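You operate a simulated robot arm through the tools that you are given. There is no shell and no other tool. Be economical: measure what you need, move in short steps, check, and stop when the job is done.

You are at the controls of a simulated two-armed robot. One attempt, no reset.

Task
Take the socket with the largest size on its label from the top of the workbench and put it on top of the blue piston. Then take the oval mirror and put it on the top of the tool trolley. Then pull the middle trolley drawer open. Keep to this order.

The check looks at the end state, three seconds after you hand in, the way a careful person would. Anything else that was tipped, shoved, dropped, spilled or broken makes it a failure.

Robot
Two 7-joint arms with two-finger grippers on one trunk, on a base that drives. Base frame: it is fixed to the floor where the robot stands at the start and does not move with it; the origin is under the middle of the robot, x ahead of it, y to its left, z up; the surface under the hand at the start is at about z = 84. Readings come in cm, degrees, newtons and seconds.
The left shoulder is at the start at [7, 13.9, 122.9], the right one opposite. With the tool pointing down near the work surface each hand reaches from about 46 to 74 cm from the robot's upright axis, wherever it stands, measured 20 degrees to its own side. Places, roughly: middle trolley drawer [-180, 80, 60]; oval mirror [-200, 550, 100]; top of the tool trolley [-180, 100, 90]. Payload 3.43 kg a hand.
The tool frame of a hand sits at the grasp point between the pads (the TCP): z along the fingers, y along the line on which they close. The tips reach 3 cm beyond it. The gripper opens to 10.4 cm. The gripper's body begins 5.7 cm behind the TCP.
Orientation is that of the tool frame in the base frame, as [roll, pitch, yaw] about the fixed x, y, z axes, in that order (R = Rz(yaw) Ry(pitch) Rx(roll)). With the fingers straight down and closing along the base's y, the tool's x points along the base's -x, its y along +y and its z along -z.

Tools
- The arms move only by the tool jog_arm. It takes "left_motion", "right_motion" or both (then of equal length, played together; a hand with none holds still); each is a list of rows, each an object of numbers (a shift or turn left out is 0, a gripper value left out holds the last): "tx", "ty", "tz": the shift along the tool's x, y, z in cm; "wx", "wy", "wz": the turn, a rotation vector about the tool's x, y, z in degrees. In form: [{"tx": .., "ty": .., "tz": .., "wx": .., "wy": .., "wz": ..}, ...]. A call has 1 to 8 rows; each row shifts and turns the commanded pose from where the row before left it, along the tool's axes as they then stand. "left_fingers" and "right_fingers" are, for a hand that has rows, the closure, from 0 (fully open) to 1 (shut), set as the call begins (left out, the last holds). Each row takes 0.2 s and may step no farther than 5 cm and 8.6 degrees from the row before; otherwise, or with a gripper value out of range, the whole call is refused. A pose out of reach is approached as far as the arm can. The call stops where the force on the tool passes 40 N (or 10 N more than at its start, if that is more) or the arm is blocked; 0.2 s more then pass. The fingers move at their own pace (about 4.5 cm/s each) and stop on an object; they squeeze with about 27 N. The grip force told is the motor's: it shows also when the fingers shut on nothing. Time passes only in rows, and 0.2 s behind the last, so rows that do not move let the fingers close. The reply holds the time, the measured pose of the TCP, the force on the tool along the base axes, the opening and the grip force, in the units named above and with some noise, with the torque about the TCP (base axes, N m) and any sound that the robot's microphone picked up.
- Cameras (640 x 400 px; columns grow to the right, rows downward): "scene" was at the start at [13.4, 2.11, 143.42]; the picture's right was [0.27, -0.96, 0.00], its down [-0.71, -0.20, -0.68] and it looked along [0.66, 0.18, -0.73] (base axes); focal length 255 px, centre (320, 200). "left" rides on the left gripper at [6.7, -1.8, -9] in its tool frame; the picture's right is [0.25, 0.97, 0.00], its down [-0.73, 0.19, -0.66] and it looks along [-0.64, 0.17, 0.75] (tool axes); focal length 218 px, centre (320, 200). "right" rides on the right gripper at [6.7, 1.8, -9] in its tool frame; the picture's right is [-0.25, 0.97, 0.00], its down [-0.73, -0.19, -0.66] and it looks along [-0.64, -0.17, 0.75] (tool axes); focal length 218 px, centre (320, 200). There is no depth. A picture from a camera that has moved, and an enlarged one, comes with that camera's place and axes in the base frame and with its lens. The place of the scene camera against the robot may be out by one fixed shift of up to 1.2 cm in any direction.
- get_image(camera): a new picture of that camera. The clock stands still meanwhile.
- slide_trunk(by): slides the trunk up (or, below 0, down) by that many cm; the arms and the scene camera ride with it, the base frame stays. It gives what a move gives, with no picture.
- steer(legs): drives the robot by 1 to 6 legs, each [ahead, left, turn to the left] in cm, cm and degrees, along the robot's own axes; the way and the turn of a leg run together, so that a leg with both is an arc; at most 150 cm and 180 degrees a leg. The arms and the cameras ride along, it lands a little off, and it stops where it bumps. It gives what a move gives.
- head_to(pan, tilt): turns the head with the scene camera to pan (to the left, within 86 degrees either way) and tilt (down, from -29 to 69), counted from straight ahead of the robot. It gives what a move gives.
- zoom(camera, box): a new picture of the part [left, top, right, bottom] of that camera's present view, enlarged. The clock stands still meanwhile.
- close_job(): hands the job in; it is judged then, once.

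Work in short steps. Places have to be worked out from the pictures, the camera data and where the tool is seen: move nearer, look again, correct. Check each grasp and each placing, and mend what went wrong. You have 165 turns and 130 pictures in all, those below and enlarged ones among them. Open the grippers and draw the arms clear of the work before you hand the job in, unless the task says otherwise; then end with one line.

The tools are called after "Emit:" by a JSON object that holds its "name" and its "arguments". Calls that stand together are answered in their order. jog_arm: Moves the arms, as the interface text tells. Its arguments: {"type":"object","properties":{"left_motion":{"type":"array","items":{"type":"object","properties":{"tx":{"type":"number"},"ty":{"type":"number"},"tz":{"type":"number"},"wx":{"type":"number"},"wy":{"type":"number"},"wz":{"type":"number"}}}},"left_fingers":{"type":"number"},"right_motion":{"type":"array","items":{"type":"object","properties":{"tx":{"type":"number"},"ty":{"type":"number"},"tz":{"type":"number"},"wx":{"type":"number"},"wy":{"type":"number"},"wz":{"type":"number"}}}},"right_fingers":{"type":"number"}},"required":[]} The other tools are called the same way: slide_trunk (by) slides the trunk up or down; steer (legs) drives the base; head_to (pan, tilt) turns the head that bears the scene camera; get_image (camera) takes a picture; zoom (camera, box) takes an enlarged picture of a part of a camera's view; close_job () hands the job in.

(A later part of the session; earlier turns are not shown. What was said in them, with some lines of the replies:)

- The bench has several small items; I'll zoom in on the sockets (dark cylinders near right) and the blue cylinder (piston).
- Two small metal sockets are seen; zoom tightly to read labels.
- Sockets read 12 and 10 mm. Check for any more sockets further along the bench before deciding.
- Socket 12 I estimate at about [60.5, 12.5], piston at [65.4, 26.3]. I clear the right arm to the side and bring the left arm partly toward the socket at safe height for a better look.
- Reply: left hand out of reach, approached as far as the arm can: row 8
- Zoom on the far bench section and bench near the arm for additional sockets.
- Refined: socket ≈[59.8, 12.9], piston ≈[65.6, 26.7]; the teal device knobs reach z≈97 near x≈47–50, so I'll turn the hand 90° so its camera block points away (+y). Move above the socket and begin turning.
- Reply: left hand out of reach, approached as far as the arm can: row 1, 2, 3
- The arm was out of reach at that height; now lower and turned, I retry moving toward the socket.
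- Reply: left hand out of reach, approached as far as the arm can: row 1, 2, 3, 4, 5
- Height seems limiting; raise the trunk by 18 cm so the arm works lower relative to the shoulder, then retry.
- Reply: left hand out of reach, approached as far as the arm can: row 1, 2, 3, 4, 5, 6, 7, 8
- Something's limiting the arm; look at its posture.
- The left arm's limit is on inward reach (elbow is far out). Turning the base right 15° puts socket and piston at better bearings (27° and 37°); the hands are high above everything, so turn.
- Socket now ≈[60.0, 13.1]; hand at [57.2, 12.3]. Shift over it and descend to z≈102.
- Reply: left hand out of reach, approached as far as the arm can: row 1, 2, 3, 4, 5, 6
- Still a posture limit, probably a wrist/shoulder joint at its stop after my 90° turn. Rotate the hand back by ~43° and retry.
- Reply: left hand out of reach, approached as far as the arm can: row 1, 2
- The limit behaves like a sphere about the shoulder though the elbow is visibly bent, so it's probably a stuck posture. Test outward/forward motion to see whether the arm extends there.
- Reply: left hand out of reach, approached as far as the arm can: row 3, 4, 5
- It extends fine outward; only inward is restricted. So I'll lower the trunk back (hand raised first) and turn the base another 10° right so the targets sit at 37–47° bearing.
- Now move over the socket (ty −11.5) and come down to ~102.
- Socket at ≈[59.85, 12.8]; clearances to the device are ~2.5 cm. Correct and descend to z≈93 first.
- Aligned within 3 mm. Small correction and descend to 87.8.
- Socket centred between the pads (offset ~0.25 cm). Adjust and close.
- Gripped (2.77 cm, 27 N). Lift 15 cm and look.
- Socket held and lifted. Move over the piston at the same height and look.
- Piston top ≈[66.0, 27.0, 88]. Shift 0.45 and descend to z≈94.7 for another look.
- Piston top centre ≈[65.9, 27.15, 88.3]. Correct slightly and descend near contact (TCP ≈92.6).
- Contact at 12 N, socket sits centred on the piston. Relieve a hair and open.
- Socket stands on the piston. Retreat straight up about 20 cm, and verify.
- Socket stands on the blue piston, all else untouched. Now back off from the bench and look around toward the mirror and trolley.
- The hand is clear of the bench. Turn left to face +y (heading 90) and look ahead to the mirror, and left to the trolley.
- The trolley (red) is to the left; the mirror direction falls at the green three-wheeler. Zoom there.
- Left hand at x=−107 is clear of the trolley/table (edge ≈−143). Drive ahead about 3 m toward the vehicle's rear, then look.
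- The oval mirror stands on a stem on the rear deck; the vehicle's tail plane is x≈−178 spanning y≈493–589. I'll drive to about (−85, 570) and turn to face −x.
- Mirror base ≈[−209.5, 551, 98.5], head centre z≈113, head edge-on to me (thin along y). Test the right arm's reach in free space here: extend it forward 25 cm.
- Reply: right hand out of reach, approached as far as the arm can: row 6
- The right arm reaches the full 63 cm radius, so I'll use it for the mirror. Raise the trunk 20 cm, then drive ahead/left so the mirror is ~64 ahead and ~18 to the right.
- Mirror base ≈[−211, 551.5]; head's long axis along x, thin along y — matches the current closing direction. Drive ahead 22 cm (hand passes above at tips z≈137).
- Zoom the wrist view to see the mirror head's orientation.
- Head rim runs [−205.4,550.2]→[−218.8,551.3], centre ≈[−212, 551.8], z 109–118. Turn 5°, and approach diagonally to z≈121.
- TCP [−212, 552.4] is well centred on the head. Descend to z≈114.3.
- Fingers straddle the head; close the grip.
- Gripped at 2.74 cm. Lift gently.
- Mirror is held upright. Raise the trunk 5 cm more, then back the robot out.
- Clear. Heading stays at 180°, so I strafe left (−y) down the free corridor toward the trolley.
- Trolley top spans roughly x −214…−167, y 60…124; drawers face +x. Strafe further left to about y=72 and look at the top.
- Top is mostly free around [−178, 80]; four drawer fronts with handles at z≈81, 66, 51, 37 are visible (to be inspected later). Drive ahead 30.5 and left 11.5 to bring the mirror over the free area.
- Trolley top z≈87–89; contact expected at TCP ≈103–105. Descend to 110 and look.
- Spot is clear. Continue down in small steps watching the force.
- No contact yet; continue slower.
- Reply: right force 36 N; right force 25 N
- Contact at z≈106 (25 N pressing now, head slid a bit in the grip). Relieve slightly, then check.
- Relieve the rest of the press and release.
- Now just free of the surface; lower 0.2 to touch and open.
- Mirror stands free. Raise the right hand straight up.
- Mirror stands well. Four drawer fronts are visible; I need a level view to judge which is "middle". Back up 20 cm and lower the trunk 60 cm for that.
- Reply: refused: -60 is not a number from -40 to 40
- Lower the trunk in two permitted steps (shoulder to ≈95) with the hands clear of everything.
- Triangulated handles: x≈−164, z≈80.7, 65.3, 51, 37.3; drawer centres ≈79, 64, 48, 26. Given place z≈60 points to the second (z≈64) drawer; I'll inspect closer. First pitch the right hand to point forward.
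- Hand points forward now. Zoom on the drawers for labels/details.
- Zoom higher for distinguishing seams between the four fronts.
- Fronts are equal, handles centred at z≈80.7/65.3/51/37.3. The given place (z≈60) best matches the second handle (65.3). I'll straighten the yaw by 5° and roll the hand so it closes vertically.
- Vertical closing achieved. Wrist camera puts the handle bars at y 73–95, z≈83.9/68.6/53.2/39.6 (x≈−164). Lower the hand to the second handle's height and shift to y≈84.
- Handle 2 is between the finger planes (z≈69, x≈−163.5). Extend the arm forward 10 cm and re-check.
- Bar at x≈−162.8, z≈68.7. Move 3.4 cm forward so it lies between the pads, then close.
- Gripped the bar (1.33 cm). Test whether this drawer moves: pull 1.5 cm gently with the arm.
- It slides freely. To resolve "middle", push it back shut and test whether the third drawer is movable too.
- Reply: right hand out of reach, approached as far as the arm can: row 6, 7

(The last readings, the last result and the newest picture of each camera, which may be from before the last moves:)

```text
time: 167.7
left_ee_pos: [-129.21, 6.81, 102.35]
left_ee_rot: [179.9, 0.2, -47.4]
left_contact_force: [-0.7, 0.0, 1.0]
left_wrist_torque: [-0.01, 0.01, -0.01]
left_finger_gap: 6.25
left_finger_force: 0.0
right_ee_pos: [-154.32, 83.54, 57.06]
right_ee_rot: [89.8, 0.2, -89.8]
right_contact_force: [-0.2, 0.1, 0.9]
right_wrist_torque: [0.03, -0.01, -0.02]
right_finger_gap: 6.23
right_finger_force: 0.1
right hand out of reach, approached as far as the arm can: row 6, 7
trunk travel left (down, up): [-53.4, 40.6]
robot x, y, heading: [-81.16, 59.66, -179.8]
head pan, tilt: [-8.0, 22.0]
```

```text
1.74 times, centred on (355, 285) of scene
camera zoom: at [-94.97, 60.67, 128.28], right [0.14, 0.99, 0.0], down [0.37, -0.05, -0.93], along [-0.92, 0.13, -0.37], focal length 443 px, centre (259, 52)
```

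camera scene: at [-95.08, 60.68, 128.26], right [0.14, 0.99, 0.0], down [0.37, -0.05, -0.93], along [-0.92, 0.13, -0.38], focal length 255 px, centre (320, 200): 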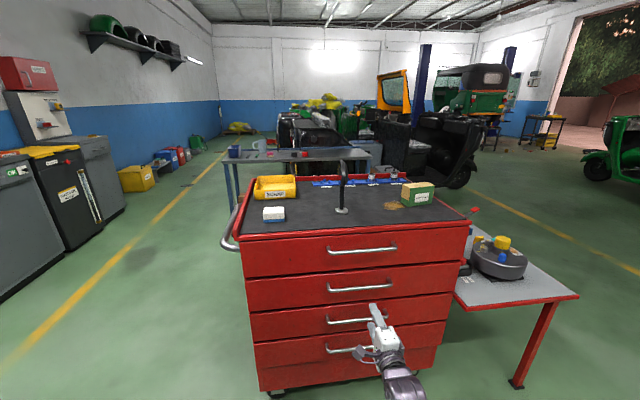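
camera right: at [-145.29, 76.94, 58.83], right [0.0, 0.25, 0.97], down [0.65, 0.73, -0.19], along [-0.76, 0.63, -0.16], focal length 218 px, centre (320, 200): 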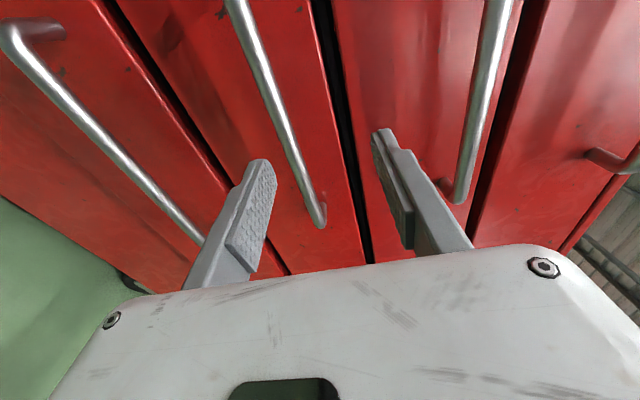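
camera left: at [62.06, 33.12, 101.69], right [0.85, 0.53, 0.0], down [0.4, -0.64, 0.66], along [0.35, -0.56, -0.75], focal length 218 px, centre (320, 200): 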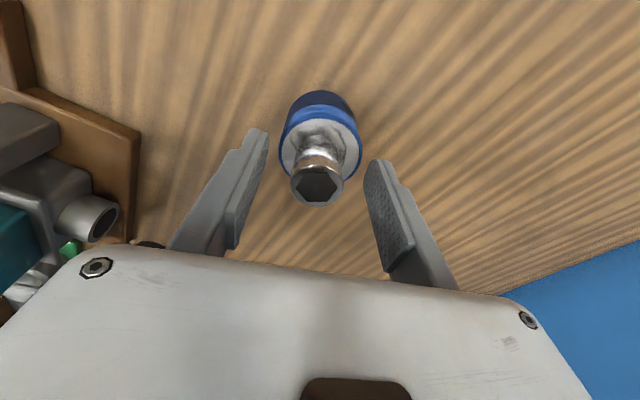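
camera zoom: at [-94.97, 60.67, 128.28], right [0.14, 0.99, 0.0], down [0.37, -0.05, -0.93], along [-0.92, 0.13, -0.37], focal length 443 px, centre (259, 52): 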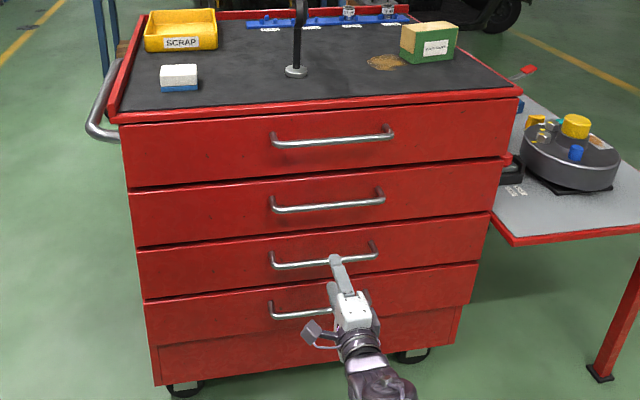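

Second drawer is shut again, verified. The third handle is at z≈54; slide the trunk down 3 cm to align, then approach it.

Emit:
{"name": "slide_trunk", "arguments": {"by": -3}}

Emit:
{"name": "jog_arm", "arguments": {"right_motion": [{"tz": 2}, {"tz": 2}, {"tz": 1.6}]}}

Emit:
{"name": "get_image", "arguments": {"camera": "right"}}

```text
time: 168.4
left_ee_pos: [-129.25, 6.76, 99.45]
left_ee_rot: [180.0, 0.3, -47.3]
left_contact_force: [0.0, 0.1, -0.2]
left_wrist_torque: [-0.01, 0.01, 0.01]
left_finger_gap: 6.24
left_finger_force: 0.0
right_ee_pos: [-154.26, 83.52, 53.92]
right_ee_rot: [89.8, 0.0, -89.8]
right_contact_force: [-0.3, 0.3, 0.7]
right_wrist_torque: [0.0, -0.01, 0.04]
right_finger_gap: 6.23
right_finger_force: 0.1
trunk travel left (down, up): [-50.4, 43.6]
robot x, y, heading: [-81.44, 59.38, -179.8]
head pan, tilt: [-8.0, 22.0]
```

```text
time: 169.2
left_ee_pos: [-129.3, 6.67, 99.55]
left_ee_rot: [-180.0, 0.4, -47.3]
left_contact_force: [-0.3, -0.8, 0.5]
left_wrist_torque: [-0.01, -0.02, -0.01]
left_finger_gap: 6.23
left_finger_force: 0.0
right_ee_pos: [-155.44, 83.98, 55.48]
right_ee_rot: [89.9, 0.1, -89.7]
right_contact_force: [0.3, 0.3, -0.5]
right_wrist_torque: [0.01, 0.0, 0.02]
right_finger_gap: 6.25
right_finger_force: 0.2
right hand out of reach, approached as far as the arm can: row 1, 2, 3
trunk travel left (down, up): [-50.4, 43.6]
robot x, y, heading: [-81.64, 58.76, -179.9]
head pan, tilt: [-8.0, 22.0]
```

```text
40 pictures are left
camera right: at [-146.58, 77.21, 57.19], right [0.0, 0.25, 0.97], down [0.65, 0.73, -0.19], along [-0.76, 0.63, -0.16], focal length 218 px, centre (320, 200)
```

right: 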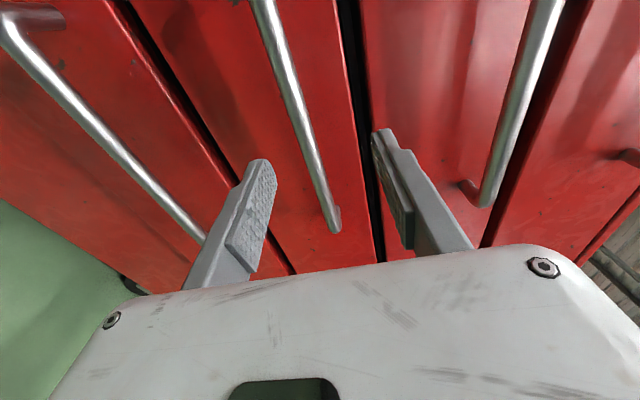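

Reach limit; retract 3 cm, lower the trunk 12 cm and raise the hand accordingly.

Emit:
{"name": "jog_arm", "arguments": {"right_motion": [{"tz": -2}, {"tz": -2}]}}

Emit:
{"name": "slide_trunk", "arguments": {"by": -14}}

Emit:
{"name": "jog_arm", "arguments": {"right_motion": [{"ty": 3}, {"ty": 3}, {"ty": 3}, {"ty": 3}]}}

```text
time: 169.8
left_ee_pos: [-129.13, 6.59, 99.34]
left_ee_rot: [-180.0, 0.3, -47.2]
left_contact_force: [0.1, -1.0, 0.8]
left_wrist_torque: [0.03, 0.04, 0.03]
left_finger_gap: 6.25
left_finger_force: 0.1
right_ee_pos: [-151.54, 83.81, 55.43]
right_ee_rot: [89.9, 0.1, -89.9]
right_contact_force: [0.0, 0.3, 0.6]
right_wrist_torque: [0.01, 0.01, 0.05]
right_finger_gap: 6.24
right_finger_force: 0.1
trunk travel left (down, up): [-50.4, 43.6]
robot x, y, heading: [-81.58, 59.36, -179.6]
head pan, tilt: [-8.0, 22.0]
```

```text
time: 171.5
left_ee_pos: [-129.3, 6.7, 85.52]
left_ee_rot: [179.9, 0.3, -47.4]
left_contact_force: [-0.5, -0.4, 0.6]
left_wrist_torque: [-0.03, 0.03, 0.02]
left_finger_gap: 6.26
left_finger_force: 0.1
right_ee_pos: [-151.48, 83.9, 41.44]
right_ee_rot: [89.9, 0.0, -89.8]
right_contact_force: [1.2, -0.3, -0.3]
right_wrist_torque: [0.02, 0.01, -0.01]
right_finger_gap: 6.23
right_finger_force: 0.1
trunk travel left (down, up): [-36.4, 57.6]
robot x, y, heading: [-81.14, 59.3, -179.6]
head pan, tilt: [-8.0, 22.0]
```

```text
time: 172.5
left_ee_pos: [-129.23, 6.68, 85.38]
left_ee_rot: [-180.0, 0.4, -47.4]
left_contact_force: [-0.8, 0.7, 0.9]
left_wrist_torque: [0.05, -0.05, 0.01]
left_finger_gap: 6.25
left_finger_force: 0.2
right_ee_pos: [-151.53, 83.86, 53.49]
right_ee_rot: [89.9, 0.1, -89.8]
right_contact_force: [0.6, 0.2, 1.4]
right_wrist_torque: [0.01, -0.01, 0.0]
right_finger_gap: 6.2
right_finger_force: 0.1
trunk travel left (down, up): [-36.4, 57.6]
robot x, y, heading: [-81.65, 59.52, -179.8]
head pan, tilt: [-8.0, 22.0]
```

Now approach the third handle: forward 10 cm to TCP x≈−161.5 at z≈54.

Emit:
{"name": "jog_arm", "arguments": {"right_motion": [{"tz": 2, "ty": 0.5}, {"tz": 2}, {"tz": 2}, {"tz": 2}, {"tz": 2}]}}

Emit:
{"name": "get_image", "arguments": {"camera": "right"}}

```text
time: 173.7
left_ee_pos: [-129.3, 6.75, 85.44]
left_ee_rot: [180.0, 0.4, -47.3]
left_contact_force: [0.0, -0.5, 1.2]
left_wrist_torque: [-0.01, -0.02, 0.0]
left_finger_gap: 6.26
left_finger_force: 0.3
right_ee_pos: [-161.59, 83.82, 53.81]
right_ee_rot: [89.9, -0.1, -89.8]
right_contact_force: [0.3, 0.1, 0.3]
right_wrist_torque: [0.01, -0.01, 0.02]
right_finger_gap: 6.25
right_finger_force: 0.1
trunk travel left (down, up): [-36.4, 57.6]
robot x, y, heading: [-81.43, 59.68, -179.7]
head pan, tilt: [-8.0, 22.0]
```

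```text
39 pictures are left
camera right: at [-152.57, 77.16, 55.7], right [0.0, 0.25, 0.97], down [0.65, 0.73, -0.19], along [-0.76, 0.63, -0.16], focal length 218 px, centre (320, 200)
```

right: 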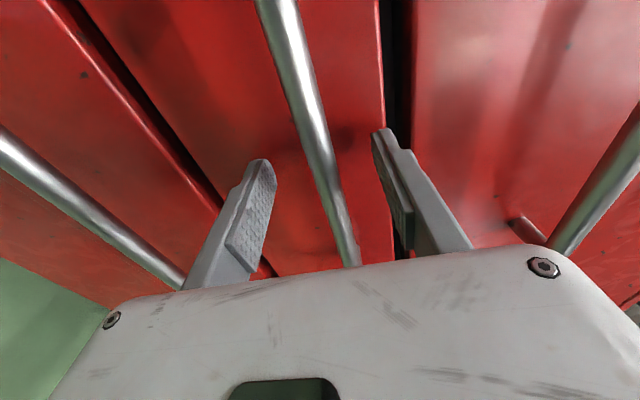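

Bar between pads. Close and test-pull 1.5 cm.

Emit:
{"name": "jog_arm", "arguments": {"right_motion": [{}, {}, {}, {}, {}, {}], "right_fingers": 1}}

Emit:
{"name": "jog_arm", "arguments": {"right_motion": [{"tz": -0.5}, {"tz": -0.5}, {"tz": -0.5}]}}

Emit:
{"name": "get_image", "arguments": {"camera": "right"}}

```text
time: 175.1
left_ee_pos: [-129.14, 6.69, 85.41]
left_ee_rot: [179.9, 0.4, -47.3]
left_contact_force: [0.4, -0.8, 0.4]
left_wrist_torque: [0.0, -0.03, 0.0]
left_finger_gap: 6.24
left_finger_force: 0.1
right_ee_pos: [-161.51, 83.87, 54.15]
right_ee_rot: [89.5, 0.1, -89.9]
right_contact_force: [-0.7, 0.7, 13.4]
right_wrist_torque: [-0.08, 0.11, 0.2]
right_finger_gap: 1.36
right_finger_force: 45.1
trunk travel left (down, up): [-36.4, 57.6]
robot x, y, heading: [-81.5, 59.4, -179.8]
head pan, tilt: [-8.0, 22.0]
```

```text
time: 175.9
left_ee_pos: [-129.05, 6.7, 85.43]
left_ee_rot: [179.9, 0.5, -47.3]
left_contact_force: [0.5, -0.2, 0.1]
left_wrist_torque: [0.01, -0.03, 0.02]
left_finger_gap: 6.24
left_finger_force: 0.0
right_ee_pos: [-159.88, 83.75, 54.22]
right_ee_rot: [89.6, 0.1, -89.9]
right_contact_force: [0.8, 1.4, 16.6]
right_wrist_torque: [-0.13, 0.15, 0.5]
right_finger_gap: 1.34
right_finger_force: 45.0
trunk travel left (down, up): [-36.4, 57.6]
robot x, y, heading: [-81.47, 59.49, -180.0]
head pan, tilt: [-8.0, 22.0]
```

```text
38 pictures are left
camera right: at [-150.94, 77.18, 56.04], right [0.01, 0.25, 0.97], down [0.65, 0.73, -0.19], along [-0.76, 0.63, -0.16], focal length 218 px, centre (320, 200)
```

right: 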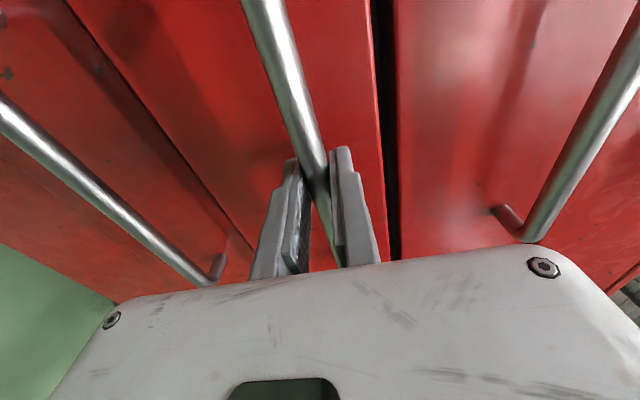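

The third drawer also slides. I'll shut it, and test drawer four and one: if one of them is fixed, "middle" of the remaining three is settled.

Emit:
{"name": "jog_arm", "arguments": {"right_motion": [{"tz": 0.5}, {"tz": 0.5}, {"tz": 0.5}, {"tz": 0.1}]}}

Emit:
{"name": "jog_arm", "arguments": {"right_motion": [{}, {}, {}, {}], "right_fingers": 0.4}}

Emit:
{"name": "jog_arm", "arguments": {"right_motion": [{"tz": -3}, {"tz": -3}, {"tz": -3}]}}

Emit:
{"name": "slide_trunk", "arguments": {"by": -14.5}}

Emit:
{"name": "jog_arm", "arguments": {"right_motion": [{"tz": 3}, {"tz": 3}, {"tz": 2.8}]}}

Emit:
{"name": "get_image", "arguments": {"camera": "right"}}

```text
time: 176.9
left_ee_pos: [-129.03, 6.8, 85.53]
left_ee_rot: [180.0, 0.5, -47.3]
left_contact_force: [0.6, -0.5, 0.0]
left_wrist_torque: [-0.02, 0.01, 0.0]
left_finger_gap: 6.23
left_finger_force: 0.0
right_ee_pos: [-161.48, 83.67, 54.31]
right_ee_rot: [89.6, 0.2, -89.8]
right_contact_force: [1.1, 1.9, 18.7]
right_wrist_torque: [-0.08, 0.09, -0.11]
right_finger_gap: 1.35
right_finger_force: 44.6
trunk travel left (down, up): [-36.4, 57.6]
robot x, y, heading: [-81.47, 59.67, -180.0]
head pan, tilt: [-8.0, 22.0]
```

```text
time: 177.9
left_ee_pos: [-129.23, 6.72, 85.49]
left_ee_rot: [-179.9, 0.3, -47.3]
left_contact_force: [-0.5, 0.9, 0.6]
left_wrist_torque: [-0.01, 0.01, -0.01]
left_finger_gap: 6.25
left_finger_force: 0.0
right_ee_pos: [-161.58, 83.75, 53.98]
right_ee_rot: [89.9, -0.1, -89.9]
right_contact_force: [-1.0, -0.4, -0.1]
right_wrist_torque: [0.02, -0.01, -0.04]
right_finger_gap: 6.23
right_finger_force: 0.0
trunk travel left (down, up): [-36.4, 57.6]
robot x, y, heading: [-81.59, 59.36, -179.6]
head pan, tilt: [-8.0, 22.0]
```

```text
time: 178.7
left_ee_pos: [-129.22, 6.69, 85.39]
left_ee_rot: [179.9, 0.3, -47.2]
left_contact_force: [-0.1, -0.6, 0.7]
left_wrist_torque: [-0.03, 0.02, 0.01]
left_finger_gap: 6.24
left_finger_force: 0.1
right_ee_pos: [-152.56, 83.75, 54.17]
right_ee_rot: [89.8, 0.0, -89.9]
right_contact_force: [0.2, 0.0, 0.1]
right_wrist_torque: [0.02, -0.02, 0.02]
right_finger_gap: 6.26
right_finger_force: 0.1
trunk travel left (down, up): [-36.4, 57.6]
robot x, y, heading: [-81.65, 59.4, -179.7]
head pan, tilt: [-8.0, 22.0]
```

```text
time: 180.4
left_ee_pos: [-129.19, 6.7, 71.03]
left_ee_rot: [179.9, 0.3, -47.3]
left_contact_force: [0.0, 0.5, -0.4]
left_wrist_torque: [0.04, 0.06, 0.0]
left_finger_gap: 6.25
left_finger_force: 0.0
right_ee_pos: [-152.63, 83.75, 39.5]
right_ee_rot: [89.8, 0.0, -89.9]
right_contact_force: [-0.4, 0.3, -0.1]
right_wrist_torque: [-0.02, 0.02, -0.02]
right_finger_gap: 6.25
right_finger_force: 0.0
trunk travel left (down, up): [-21.9, 72.1]
robot x, y, heading: [-81.26, 59.24, -179.9]
head pan, tilt: [-8.0, 22.0]
```

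```text
time: 181.2
left_ee_pos: [-129.25, 6.75, 70.9]
left_ee_rot: [-179.9, 0.4, -47.4]
left_contact_force: [-1.0, 0.4, 0.2]
left_wrist_torque: [0.02, 0.0, -0.02]
left_finger_gap: 6.24
left_finger_force: 0.1
right_ee_pos: [-161.42, 83.71, 39.49]
right_ee_rot: [89.8, 0.1, -89.9]
right_contact_force: [0.4, 0.5, -0.6]
right_wrist_torque: [0.0, 0.01, 0.0]
right_finger_gap: 6.23
right_finger_force: 0.1
trunk travel left (down, up): [-21.9, 72.1]
robot x, y, heading: [-81.42, 59.42, -179.8]
head pan, tilt: [-8.0, 22.0]
```

```text
37 pictures are left
camera right: at [-152.49, 77.13, 41.24], right [0.0, 0.25, 0.97], down [0.65, 0.73, -0.19], along [-0.76, 0.63, -0.16], focal length 218 px, centre (320, 200)
```

right: 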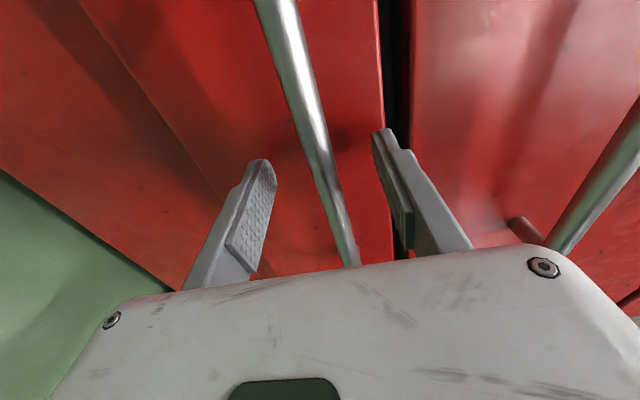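

Test-pull drawer four by 1.5 cm.

Emit:
{"name": "jog_arm", "arguments": {"right_motion": [{}, {}, {}, {}, {}, {}], "right_fingers": 1}}

Emit:
{"name": "jog_arm", "arguments": {"right_motion": [{"tz": -0.4}, {"tz": -0.4}, {"tz": -0.4}]}}

Emit:
{"name": "get_image", "arguments": {"camera": "right"}}

```text
time: 182.6
left_ee_pos: [-129.21, 6.69, 71.1]
left_ee_rot: [179.9, 0.4, -47.3]
left_contact_force: [-0.2, -0.2, 0.3]
left_wrist_torque: [0.01, 0.0, 0.0]
left_finger_gap: 6.22
left_finger_force: 0.1
right_ee_pos: [-161.47, 83.72, 39.75]
right_ee_rot: [89.6, 0.1, -89.8]
right_contact_force: [-0.9, 0.9, 11.4]
right_wrist_torque: [-0.08, 0.08, 0.09]
right_finger_gap: 1.34
right_finger_force: 44.7
trunk travel left (down, up): [-21.9, 72.1]
robot x, y, heading: [-81.71, 59.87, -179.9]
head pan, tilt: [-8.0, 22.0]
```

```text
time: 183.4
left_ee_pos: [-129.05, 6.67, 71.03]
left_ee_rot: [179.9, 0.5, -47.3]
left_contact_force: [0.2, -0.3, -0.4]
left_wrist_torque: [0.01, 0.01, 0.0]
left_finger_gap: 6.25
left_finger_force: 0.1
right_ee_pos: [-160.22, 83.79, 39.8]
right_ee_rot: [89.7, 0.0, -89.8]
right_contact_force: [-0.6, 0.6, 15.6]
right_wrist_torque: [-0.1, 0.13, -0.29]
right_finger_gap: 1.35
right_finger_force: 44.8
trunk travel left (down, up): [-21.9, 72.1]
robot x, y, heading: [-81.32, 59.48, -179.7]
head pan, tilt: [-8.0, 22.0]
```

```text
36 pictures are left
camera right: at [-151.21, 77.11, 41.54], right [0.01, 0.25, 0.97], down [0.65, 0.73, -0.19], along [-0.76, 0.63, -0.16], focal length 218 px, centre (320, 200)
```

right: 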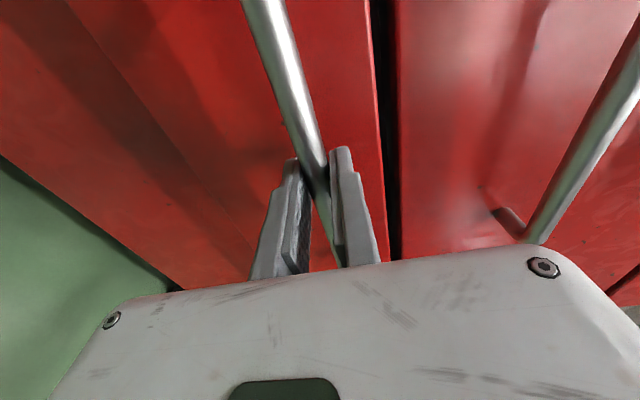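

Drawer four moves too. Shut it and test drawer one (z≈83.5).

Emit:
{"name": "jog_arm", "arguments": {"right_motion": [{"tz": 0.4}, {"tz": 0.4}, {"tz": 0.4}, {"tz": 0.1}]}}

Emit:
{"name": "jog_arm", "arguments": {"right_motion": [{}, {}, {}, {}], "right_fingers": 0.4}}

Emit:
{"name": "jog_arm", "arguments": {"right_motion": [{"tz": -3}, {"tz": -3}, {"tz": -3}]}}

Emit:
{"name": "slide_trunk", "arguments": {"by": 30}}

Emit:
{"name": "slide_trunk", "arguments": {"by": 14.2}}

Emit:
{"name": "jog_arm", "arguments": {"right_motion": [{"tz": 3}, {"tz": 3}, {"tz": 2.8}]}}

Emit:
{"name": "get_image", "arguments": {"camera": "right"}}

```text
time: 184.4
left_ee_pos: [-129.08, 6.89, 71.09]
left_ee_rot: [179.9, 0.5, -47.3]
left_contact_force: [-0.3, 1.2, -0.4]
left_wrist_torque: [0.03, -0.01, 0.0]
left_finger_gap: 6.27
left_finger_force: 0.1
right_ee_pos: [-161.44, 83.73, 39.73]
right_ee_rot: [89.6, 0.0, -89.9]
right_contact_force: [0.8, 0.2, 17.7]
right_wrist_torque: [-0.14, 0.13, 0.15]
right_finger_gap: 1.35
right_finger_force: 45.1
trunk travel left (down, up): [-21.9, 72.1]
robot x, y, heading: [-81.84, 59.85, -180.0]
head pan, tilt: [-8.0, 22.0]
```

```text
time: 185.4
left_ee_pos: [-129.25, 6.8, 70.92]
left_ee_rot: [180.0, 0.3, -47.2]
left_contact_force: [-0.7, -0.1, -0.1]
left_wrist_torque: [0.0, 0.02, -0.01]
left_finger_gap: 6.24
left_finger_force: 0.0
right_ee_pos: [-161.48, 83.75, 39.41]
right_ee_rot: [89.9, 0.0, -89.9]
right_contact_force: [-0.3, 0.6, -0.2]
right_wrist_torque: [0.02, -0.01, -0.02]
right_finger_gap: 6.24
right_finger_force: 0.1
trunk travel left (down, up): [-21.9, 72.1]
robot x, y, heading: [-81.34, 59.47, -179.7]
head pan, tilt: [-8.0, 22.0]
```

```text
time: 186.2
left_ee_pos: [-129.33, 6.69, 70.98]
left_ee_rot: [179.9, 0.2, -47.4]
left_contact_force: [-1.3, 0.6, 0.2]
left_wrist_torque: [0.01, 0.03, -0.01]
left_finger_gap: 6.22
left_finger_force: 0.0
right_ee_pos: [-152.35, 83.84, 39.54]
right_ee_rot: [89.8, 0.0, -89.8]
right_contact_force: [0.2, 0.8, 0.3]
right_wrist_torque: [0.0, -0.05, -0.02]
right_finger_gap: 6.24
right_finger_force: 0.1
trunk travel left (down, up): [-21.9, 72.1]
robot x, y, heading: [-80.7, 59.17, -180.1]
head pan, tilt: [-8.0, 22.0]
```

```text
time: 189.2
left_ee_pos: [-129.23, 6.76, 100.9]
left_ee_rot: [-180.0, 0.3, -47.3]
left_contact_force: [-0.4, 0.0, -0.5]
left_wrist_torque: [0.0, 0.0, 0.0]
left_finger_gap: 6.26
left_finger_force: 0.1
right_ee_pos: [-152.47, 83.76, 69.49]
right_ee_rot: [90.0, 0.1, -89.8]
right_contact_force: [0.0, 0.0, 0.5]
right_wrist_torque: [0.0, -0.01, 0.01]
right_finger_gap: 6.25
right_finger_force: 0.1
trunk travel left (down, up): [-51.9, 42.1]
robot x, y, heading: [-81.49, 59.26, -179.9]
head pan, tilt: [-8.0, 22.0]
```

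```text
time: 190.9
left_ee_pos: [-129.41, 6.73, 115.07]
left_ee_rot: [-180.0, 0.3, -47.3]
left_contact_force: [0.0, -0.3, 0.5]
left_wrist_torque: [0.0, -0.01, 0.03]
left_finger_gap: 6.24
left_finger_force: 0.2
right_ee_pos: [-152.55, 83.84, 83.72]
right_ee_rot: [89.9, 0.0, -89.8]
right_contact_force: [0.5, -0.8, 0.9]
right_wrist_torque: [0.0, -0.02, 0.01]
right_finger_gap: 6.24
right_finger_force: 0.1
trunk travel left (down, up): [-66.1, 27.9]
robot x, y, heading: [-81.14, 59.5, -180.0]
head pan, tilt: [-8.0, 22.0]
```

```text
time: 191.7
left_ee_pos: [-129.39, 6.76, 115.08]
left_ee_rot: [180.0, 0.2, -47.2]
left_contact_force: [0.2, 0.4, -0.7]
left_wrist_torque: [0.01, 0.0, 0.01]
left_finger_gap: 6.26
left_finger_force: 0.1
right_ee_pos: [-161.21, 83.71, 83.72]
right_ee_rot: [89.9, 0.0, -89.8]
right_contact_force: [-0.4, 0.1, -0.7]
right_wrist_torque: [0.02, 0.02, -0.01]
right_finger_gap: 6.24
right_finger_force: 0.1
trunk travel left (down, up): [-66.1, 27.9]
robot x, y, heading: [-81.56, 59.22, -179.9]
head pan, tilt: [-8.0, 22.0]
```

```text
35 pictures are left
camera right: at [-152.33, 77.12, 85.48], right [0.0, 0.25, 0.97], down [0.65, 0.73, -0.19], along [-0.76, 0.63, -0.16], focal length 218 px, centre (320, 200)
```

right: 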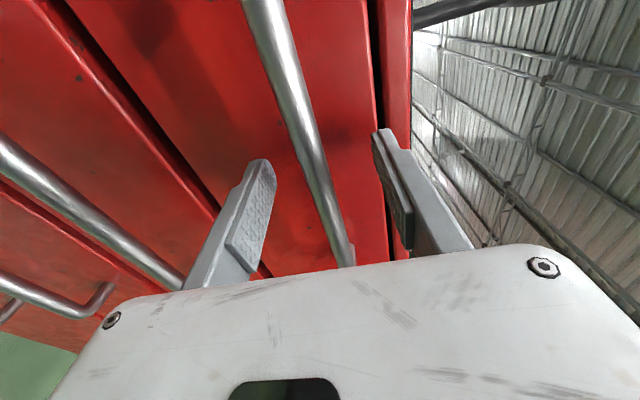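

Test-pull drawer one.

Emit:
{"name": "jog_arm", "arguments": {"right_motion": [{}, {}, {}, {}, {}, {}], "right_fingers": 1}}

Emit:
{"name": "jog_arm", "arguments": {"right_motion": [{"tz": -0.4}, {"tz": -0.4}, {"tz": -0.4}]}}

Emit:
{"name": "get_image", "arguments": {"camera": "right"}}

```text
time: 193.1
left_ee_pos: [-129.42, 6.75, 115.05]
left_ee_rot: [179.9, 0.3, -47.3]
left_contact_force: [1.1, 0.4, 1.1]
left_wrist_torque: [0.02, 0.0, -0.05]
left_finger_gap: 6.24
left_finger_force: 0.0
right_ee_pos: [-161.21, 83.69, 83.61]
right_ee_rot: [90.0, 0.0, -89.7]
right_contact_force: [0.2, 0.3, -5.7]
right_wrist_torque: [-0.02, -0.09, -0.1]
right_finger_gap: 1.36
right_finger_force: 44.8
trunk travel left (down, up): [-66.1, 27.9]
robot x, y, heading: [-81.31, 59.39, -179.8]
head pan, tilt: [-8.0, 22.0]
```

```text
time: 193.9
left_ee_pos: [-129.34, 6.79, 114.97]
left_ee_rot: [-179.9, 0.4, -47.3]
left_contact_force: [0.2, -0.9, -0.5]
left_wrist_torque: [0.0, -0.04, 0.02]
left_finger_gap: 6.26
left_finger_force: 0.0
right_ee_pos: [-160.05, 83.66, 83.58]
right_ee_rot: [90.0, 0.1, -89.9]
right_contact_force: [-1.2, -2.7, -4.8]
right_wrist_torque: [-0.03, -0.04, -0.82]
right_finger_gap: 1.35
right_finger_force: 45.3
trunk travel left (down, up): [-66.1, 27.9]
robot x, y, heading: [-81.36, 59.3, -179.8]
head pan, tilt: [-8.0, 22.0]
```

```text
34 pictures are left
camera right: at [-151.11, 77.13, 85.41], right [0.0, 0.25, 0.97], down [0.65, 0.73, -0.19], along [-0.76, 0.63, -0.16], focal length 218 px, centre (320, 200)
```

right: 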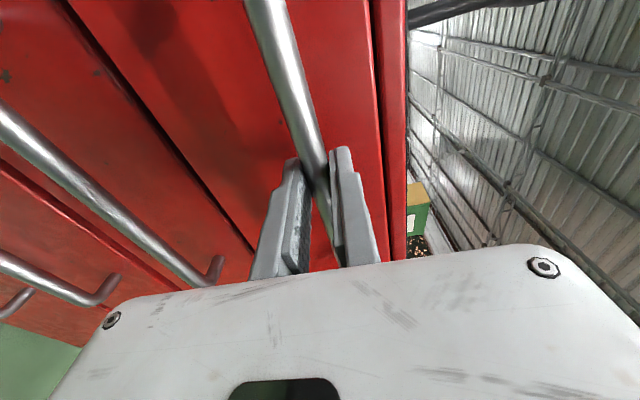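

All four slide, so mobility doesn't decide. By the given place (z≈60), the second drawer (front spans ≈59–73, centre ≈66) fits better than the third (45–59, centre ≈52). Shut drawer one fully and go back to handle two.

Emit:
{"name": "jog_arm", "arguments": {"right_motion": [{"tz": 0.4}, {"tz": 0.4}, {"tz": 0.4}, {"tz": 0.2}]}}

Emit:
{"name": "jog_arm", "arguments": {"right_motion": [{}, {}, {}, {}], "right_fingers": 0.4}}

Emit:
{"name": "jog_arm", "arguments": {"right_motion": [{"tz": -3}, {"tz": -3}, {"tz": -3}]}}

Emit:
{"name": "slide_trunk", "arguments": {"by": -14.8}}

Emit:
{"name": "head_to", "arguments": {"pan": -8, "tilt": 28}}

Emit:
{"name": "zoom", "arguments": {"camera": "scene", "box": [230, 130, 480, 360]}}

```text
time: 194.9
left_ee_pos: [-129.12, 6.64, 115.12]
left_ee_rot: [179.8, 0.4, -47.3]
left_contact_force: [-0.3, 0.3, -0.6]
left_wrist_torque: [0.0, 0.0, 0.02]
left_finger_gap: 6.23
left_finger_force: 0.1
right_ee_pos: [-161.28, 83.85, 83.71]
right_ee_rot: [90.0, 0.2, -89.8]
right_contact_force: [14.0, -4.6, -5.4]
right_wrist_torque: [-0.02, -0.05, -0.06]
right_finger_gap: 1.35
right_finger_force: 45.3
trunk travel left (down, up): [-66.1, 27.9]
robot x, y, heading: [-81.53, 59.2, -179.9]
head pan, tilt: [-8.0, 22.0]
```

```text
time: 195.9
left_ee_pos: [-129.26, 6.69, 115.2]
left_ee_rot: [-180.0, 0.4, -47.3]
left_contact_force: [-0.3, -0.3, 0.6]
left_wrist_torque: [-0.03, -0.01, 0.01]
left_finger_gap: 6.23
left_finger_force: 0.0
right_ee_pos: [-161.46, 83.9, 83.57]
right_ee_rot: [89.7, 0.1, -89.8]
right_contact_force: [0.0, 0.5, -0.1]
right_wrist_torque: [-0.01, 0.02, 0.03]
right_finger_gap: 6.26
right_finger_force: 0.0
trunk travel left (down, up): [-66.1, 27.9]
robot x, y, heading: [-81.43, 59.47, -179.6]
head pan, tilt: [-8.0, 22.0]
```

```text
time: 196.7
left_ee_pos: [-129.09, 6.75, 115.26]
left_ee_rot: [179.8, 0.3, -47.3]
left_contact_force: [-0.1, 0.3, 0.2]
left_wrist_torque: [0.02, 0.01, 0.0]
left_finger_gap: 6.23
left_finger_force: 0.0
right_ee_pos: [-152.35, 83.8, 83.79]
right_ee_rot: [89.8, 0.1, -89.8]
right_contact_force: [-0.4, -0.3, 0.6]
right_wrist_torque: [-0.03, -0.03, -0.03]
right_finger_gap: 6.22
right_finger_force: 0.0
trunk travel left (down, up): [-66.1, 27.9]
robot x, y, heading: [-81.27, 59.28, -179.9]
head pan, tilt: [-8.0, 22.0]
```

```text
time: 198.4
left_ee_pos: [-129.33, 6.81, 100.31]
left_ee_rot: [179.9, 0.2, -47.4]
left_contact_force: [-0.8, -0.1, 0.4]
left_wrist_torque: [0.02, -0.02, 0.02]
left_finger_gap: 6.27
left_finger_force: 0.1
right_ee_pos: [-152.51, 83.83, 68.92]
right_ee_rot: [89.8, -0.1, -89.8]
right_contact_force: [-0.4, -0.2, 0.1]
right_wrist_torque: [-0.02, -0.01, -0.01]
right_finger_gap: 6.24
right_finger_force: 0.2
trunk travel left (down, up): [-51.3, 42.7]
robot x, y, heading: [-81.26, 59.5, -179.9]
head pan, tilt: [-8.0, 22.0]
```

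```text
time: 199.1
left_ee_pos: [-129.16, 6.72, 100.29]
left_ee_rot: [180.0, 0.3, -47.2]
left_contact_force: [0.5, 0.9, -0.3]
left_wrist_torque: [0.02, -0.01, -0.02]
left_finger_gap: 6.25
left_finger_force: 0.0
right_ee_pos: [-152.48, 83.88, 68.83]
right_ee_rot: [89.8, 0.0, -89.8]
right_contact_force: [-0.1, 0.0, -0.7]
right_wrist_torque: [0.01, -0.01, 0.03]
right_finger_gap: 6.28
right_finger_force: 0.1
trunk travel left (down, up): [-51.3, 42.7]
robot x, y, heading: [-81.3, 59.23, -179.9]
head pan, tilt: [-8.0, 28.0]
```

```text
1.74 times, centred on (355, 245) of scene
camera zoom: at [-94.86, 60.65, 125.21], right [0.14, 0.99, 0.0], down [0.47, -0.06, -0.88], along [-0.87, 0.12, -0.47], focal length 443 px, centre (259, 122)
```

zoom: 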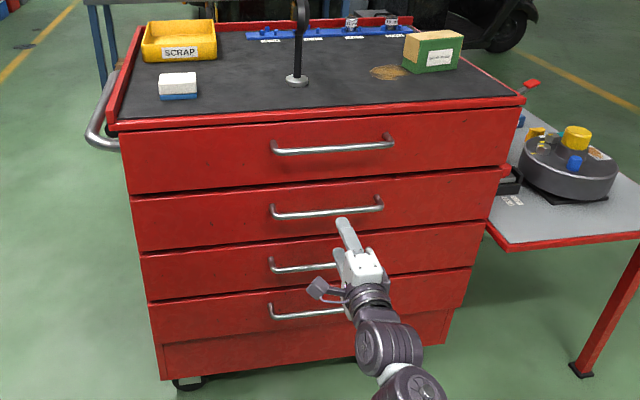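

All shut and everything on top undisturbed. Approach handle two, grip.

Emit:
{"name": "jog_arm", "arguments": {"right_motion": [{"tz": 3}, {"tz": 3}, {"tz": 2.9}]}}

Emit:
{"name": "jog_arm", "arguments": {"right_motion": [{}, {}, {}, {}, {}, {}], "right_fingers": 1}}

Emit:
{"name": "jog_arm", "arguments": {"right_motion": [{"tz": -1}, {"tz": -1}, {"tz": -1}, {"tz": -1}, {"tz": -1}, {"tz": -1}, {"tz": -1}, {"tz": -1}]}}

Emit:
{"name": "get_image", "arguments": {"camera": "right"}}

```text
time: 199.9
left_ee_pos: [-129.39, 6.72, 100.33]
left_ee_rot: [180.0, 0.4, -47.3]
left_contact_force: [0.2, 0.5, 0.4]
left_wrist_torque: [0.0, 0.02, 0.0]
left_finger_gap: 6.24
left_finger_force: 0.0
right_ee_pos: [-161.43, 83.89, 68.97]
right_ee_rot: [89.9, 0.1, -89.8]
right_contact_force: [-0.5, 0.2, -0.3]
right_wrist_torque: [0.03, 0.05, 0.03]
right_finger_gap: 6.24
right_finger_force: 0.1
trunk travel left (down, up): [-51.3, 42.7]
robot x, y, heading: [-81.26, 59.21, -179.6]
head pan, tilt: [-8.0, 28.0]
```

```text
time: 201.3
left_ee_pos: [-129.44, 6.66, 100.26]
left_ee_rot: [180.0, 0.3, -47.3]
left_contact_force: [1.0, 0.4, 0.6]
left_wrist_torque: [0.03, 0.03, 0.02]
left_finger_gap: 6.23
left_finger_force: 0.0
right_ee_pos: [-161.37, 83.89, 68.76]
right_ee_rot: [90.0, 0.0, -89.8]
right_contact_force: [1.7, -0.4, -6.8]
right_wrist_torque: [-0.01, -0.05, -0.09]
right_finger_gap: 1.35
right_finger_force: 44.9
trunk travel left (down, up): [-51.3, 42.7]
robot x, y, heading: [-81.32, 59.43, -179.9]
head pan, tilt: [-8.0, 28.0]
```

```text
time: 203.1
left_ee_pos: [-129.3, 6.72, 100.33]
left_ee_rot: [180.0, 0.4, -47.2]
left_contact_force: [0.2, -0.5, -0.1]
left_wrist_torque: [0.03, 0.04, -0.01]
left_finger_gap: 6.25
left_finger_force: 0.0
right_ee_pos: [-153.35, 83.89, 68.78]
right_ee_rot: [89.8, 0.0, -89.9]
right_contact_force: [1.0, -2.1, -4.9]
right_wrist_torque: [0.0, -0.03, -0.54]
right_finger_gap: 1.36
right_finger_force: 44.8
trunk travel left (down, up): [-51.3, 42.7]
robot x, y, heading: [-81.39, 59.52, -180.0]
head pan, tilt: [-8.0, 28.0]
```

```text
32 pictures are left
camera right: at [-144.36, 77.24, 70.61], right [0.0, 0.25, 0.97], down [0.65, 0.73, -0.19], along [-0.76, 0.63, -0.16], focal length 218 px, centre (320, 200)
```

right: 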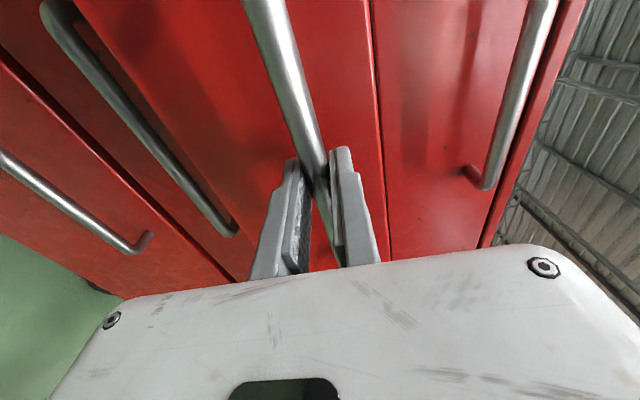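

Opening smoothly (8 cm). Pull 12 cm more with the arm.

Emit:
{"name": "jog_arm", "arguments": {"right_motion": [{"tz": -1.5}, {"tz": -1.5}, {"tz": -1.5}, {"tz": -1.5}, {"tz": -1.5}, {"tz": -1.5}, {"tz": -1.5}, {"tz": -1.5}]}}

Emit:
{"name": "get_image", "arguments": {"camera": "scene"}}

```text
time: 204.9
left_ee_pos: [-129.3, 6.78, 100.32]
left_ee_rot: [179.9, 0.4, -47.3]
left_contact_force: [-0.5, 0.1, 1.2]
left_wrist_torque: [0.01, 0.02, 0.03]
left_finger_gap: 6.26
left_finger_force: 0.1
right_ee_pos: [-141.32, 83.74, 68.71]
right_ee_rot: [89.9, 0.1, -89.8]
right_contact_force: [2.2, -7.4, -5.3]
right_wrist_torque: [0.04, -0.04, 0.05]
right_finger_gap: 1.35
right_finger_force: 44.7
trunk travel left (down, up): [-51.3, 42.7]
robot x, y, heading: [-81.64, 59.58, -179.6]
head pan, tilt: [-8.0, 28.0]
```

```text
31 pictures are left
camera scene: at [-94.87, 60.6, 125.2], right [0.14, 0.99, 0.0], down [0.47, -0.06, -0.88], along [-0.87, 0.12, -0.47], focal length 255 px, centre (320, 200)
```

scene: 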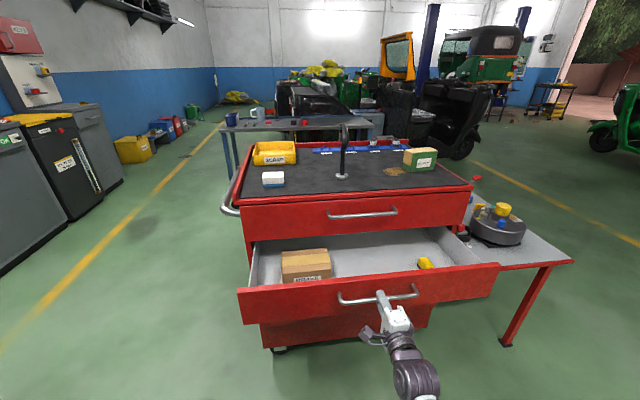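

Drawer is open ~20 cm and has contents. Zoom in to check it.

Emit:
{"name": "zoom", "arguments": {"camera": "scene", "box": [230, 130, 510, 360]}}

```text
1.74 times, centred on (370, 245) of scene
camera zoom: at [-94.87, 60.6, 125.2], right [0.14, 0.99, 0.0], down [0.47, -0.06, -0.88], along [-0.87, 0.12, -0.47], focal length 443 px, centre (233, 122)
```

zoom: 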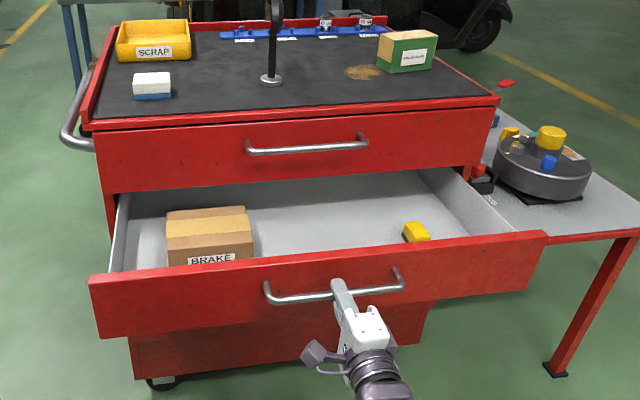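

Open ~20 cm, contents (BRAKE box, yellow item) undisturbed. Release the handle, retract, and back away.

Emit:
{"name": "jog_arm", "arguments": {"right_motion": [{}, {}, {}, {}], "right_fingers": 0.4}}

Emit:
{"name": "jog_arm", "arguments": {"right_motion": [{"tz": -2}, {"tz": -3}, {"tz": -3}]}}

Emit:
{"name": "steer", "arguments": {"legs": [[-25, 0, 0]]}}

Emit:
{"name": "get_image", "arguments": {"camera": "scene"}}

```text
time: 205.9
left_ee_pos: [-129.23, 6.65, 100.24]
left_ee_rot: [-180.0, 0.3, -47.4]
left_contact_force: [-0.7, 0.4, 0.3]
left_wrist_torque: [-0.01, 0.01, 0.01]
left_finger_gap: 6.24
left_finger_force: 0.0
right_ee_pos: [-141.25, 83.97, 68.77]
right_ee_rot: [89.9, 0.1, -89.8]
right_contact_force: [-1.1, 0.5, 0.2]
right_wrist_torque: [0.01, 0.05, 0.0]
right_finger_gap: 6.23
right_finger_force: 0.1
trunk travel left (down, up): [-51.3, 42.7]
robot x, y, heading: [-81.42, 59.64, -179.8]
head pan, tilt: [-8.0, 28.0]
```

```text
time: 206.7
left_ee_pos: [-129.09, 6.69, 100.35]
left_ee_rot: [179.8, 0.3, -47.2]
left_contact_force: [0.0, 0.5, 1.0]
left_wrist_torque: [-0.02, 0.0, 0.0]
left_finger_gap: 6.28
left_finger_force: 0.0
right_ee_pos: [-133.22, 83.73, 68.92]
right_ee_rot: [89.9, 0.0, -89.7]
right_contact_force: [0.3, -0.7, 0.2]
right_wrist_torque: [0.0, 0.01, 0.04]
right_finger_gap: 6.22
right_finger_force: 0.1
trunk travel left (down, up): [-51.3, 42.7]
robot x, y, heading: [-81.43, 59.59, -180.0]
head pan, tilt: [-8.0, 28.0]
```

```text
time: 208.5
left_ee_pos: [-104.57, 6.79, 100.4]
left_ee_rot: [179.9, 0.3, -47.3]
left_contact_force: [0.1, -0.4, 0.3]
left_wrist_torque: [0.0, 0.02, -0.01]
left_finger_gap: 6.23
left_finger_force: 0.1
right_ee_pos: [-108.47, 83.94, 69.04]
right_ee_rot: [89.8, 0.0, -89.8]
right_contact_force: [-0.5, -0.3, 0.2]
right_wrist_torque: [0.05, -0.04, 0.0]
right_finger_gap: 6.2
right_finger_force: 0.0
trunk travel left (down, up): [-51.3, 42.7]
robot x, y, heading: [-56.63, 59.76, -179.9]
head pan, tilt: [-8.0, 28.0]
```

```text
29 pictures are left
camera scene: at [-69.99, 60.72, 125.22], right [0.14, 0.99, 0.0], down [0.46, -0.06, -0.88], along [-0.87, 0.12, -0.47], focal length 255 px, centre (320, 200)
```

scene: 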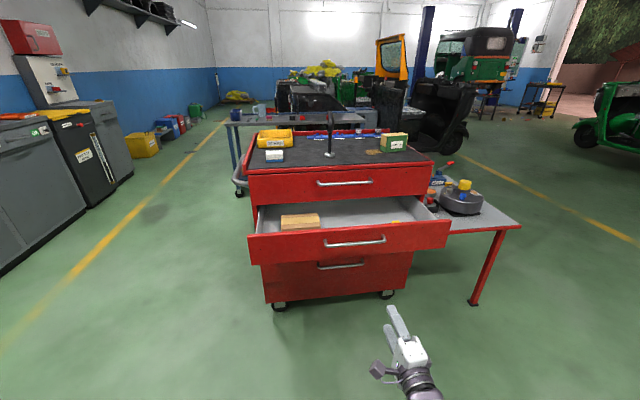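

Drawer two is open, the mirror is upright, the trolley items are in place, and both hands are open and clear. Handing in.

Emit:
{"name": "close_job", "arguments": {}}

```text
The job is handed in.
```

I put the 12 mm socket on the blue piston, then stood the oval mirror upright on the tool trolley, then pulled a trolley drawer open about 20 cm. Which drawer counts as "middle" was a guess: the trolley has four, and I chose the second from the top because it best matched the height you gave. To decide, I test-pulled all four 1–2 cm and pushed each one shut. Nothing else was disturbed that I could see.
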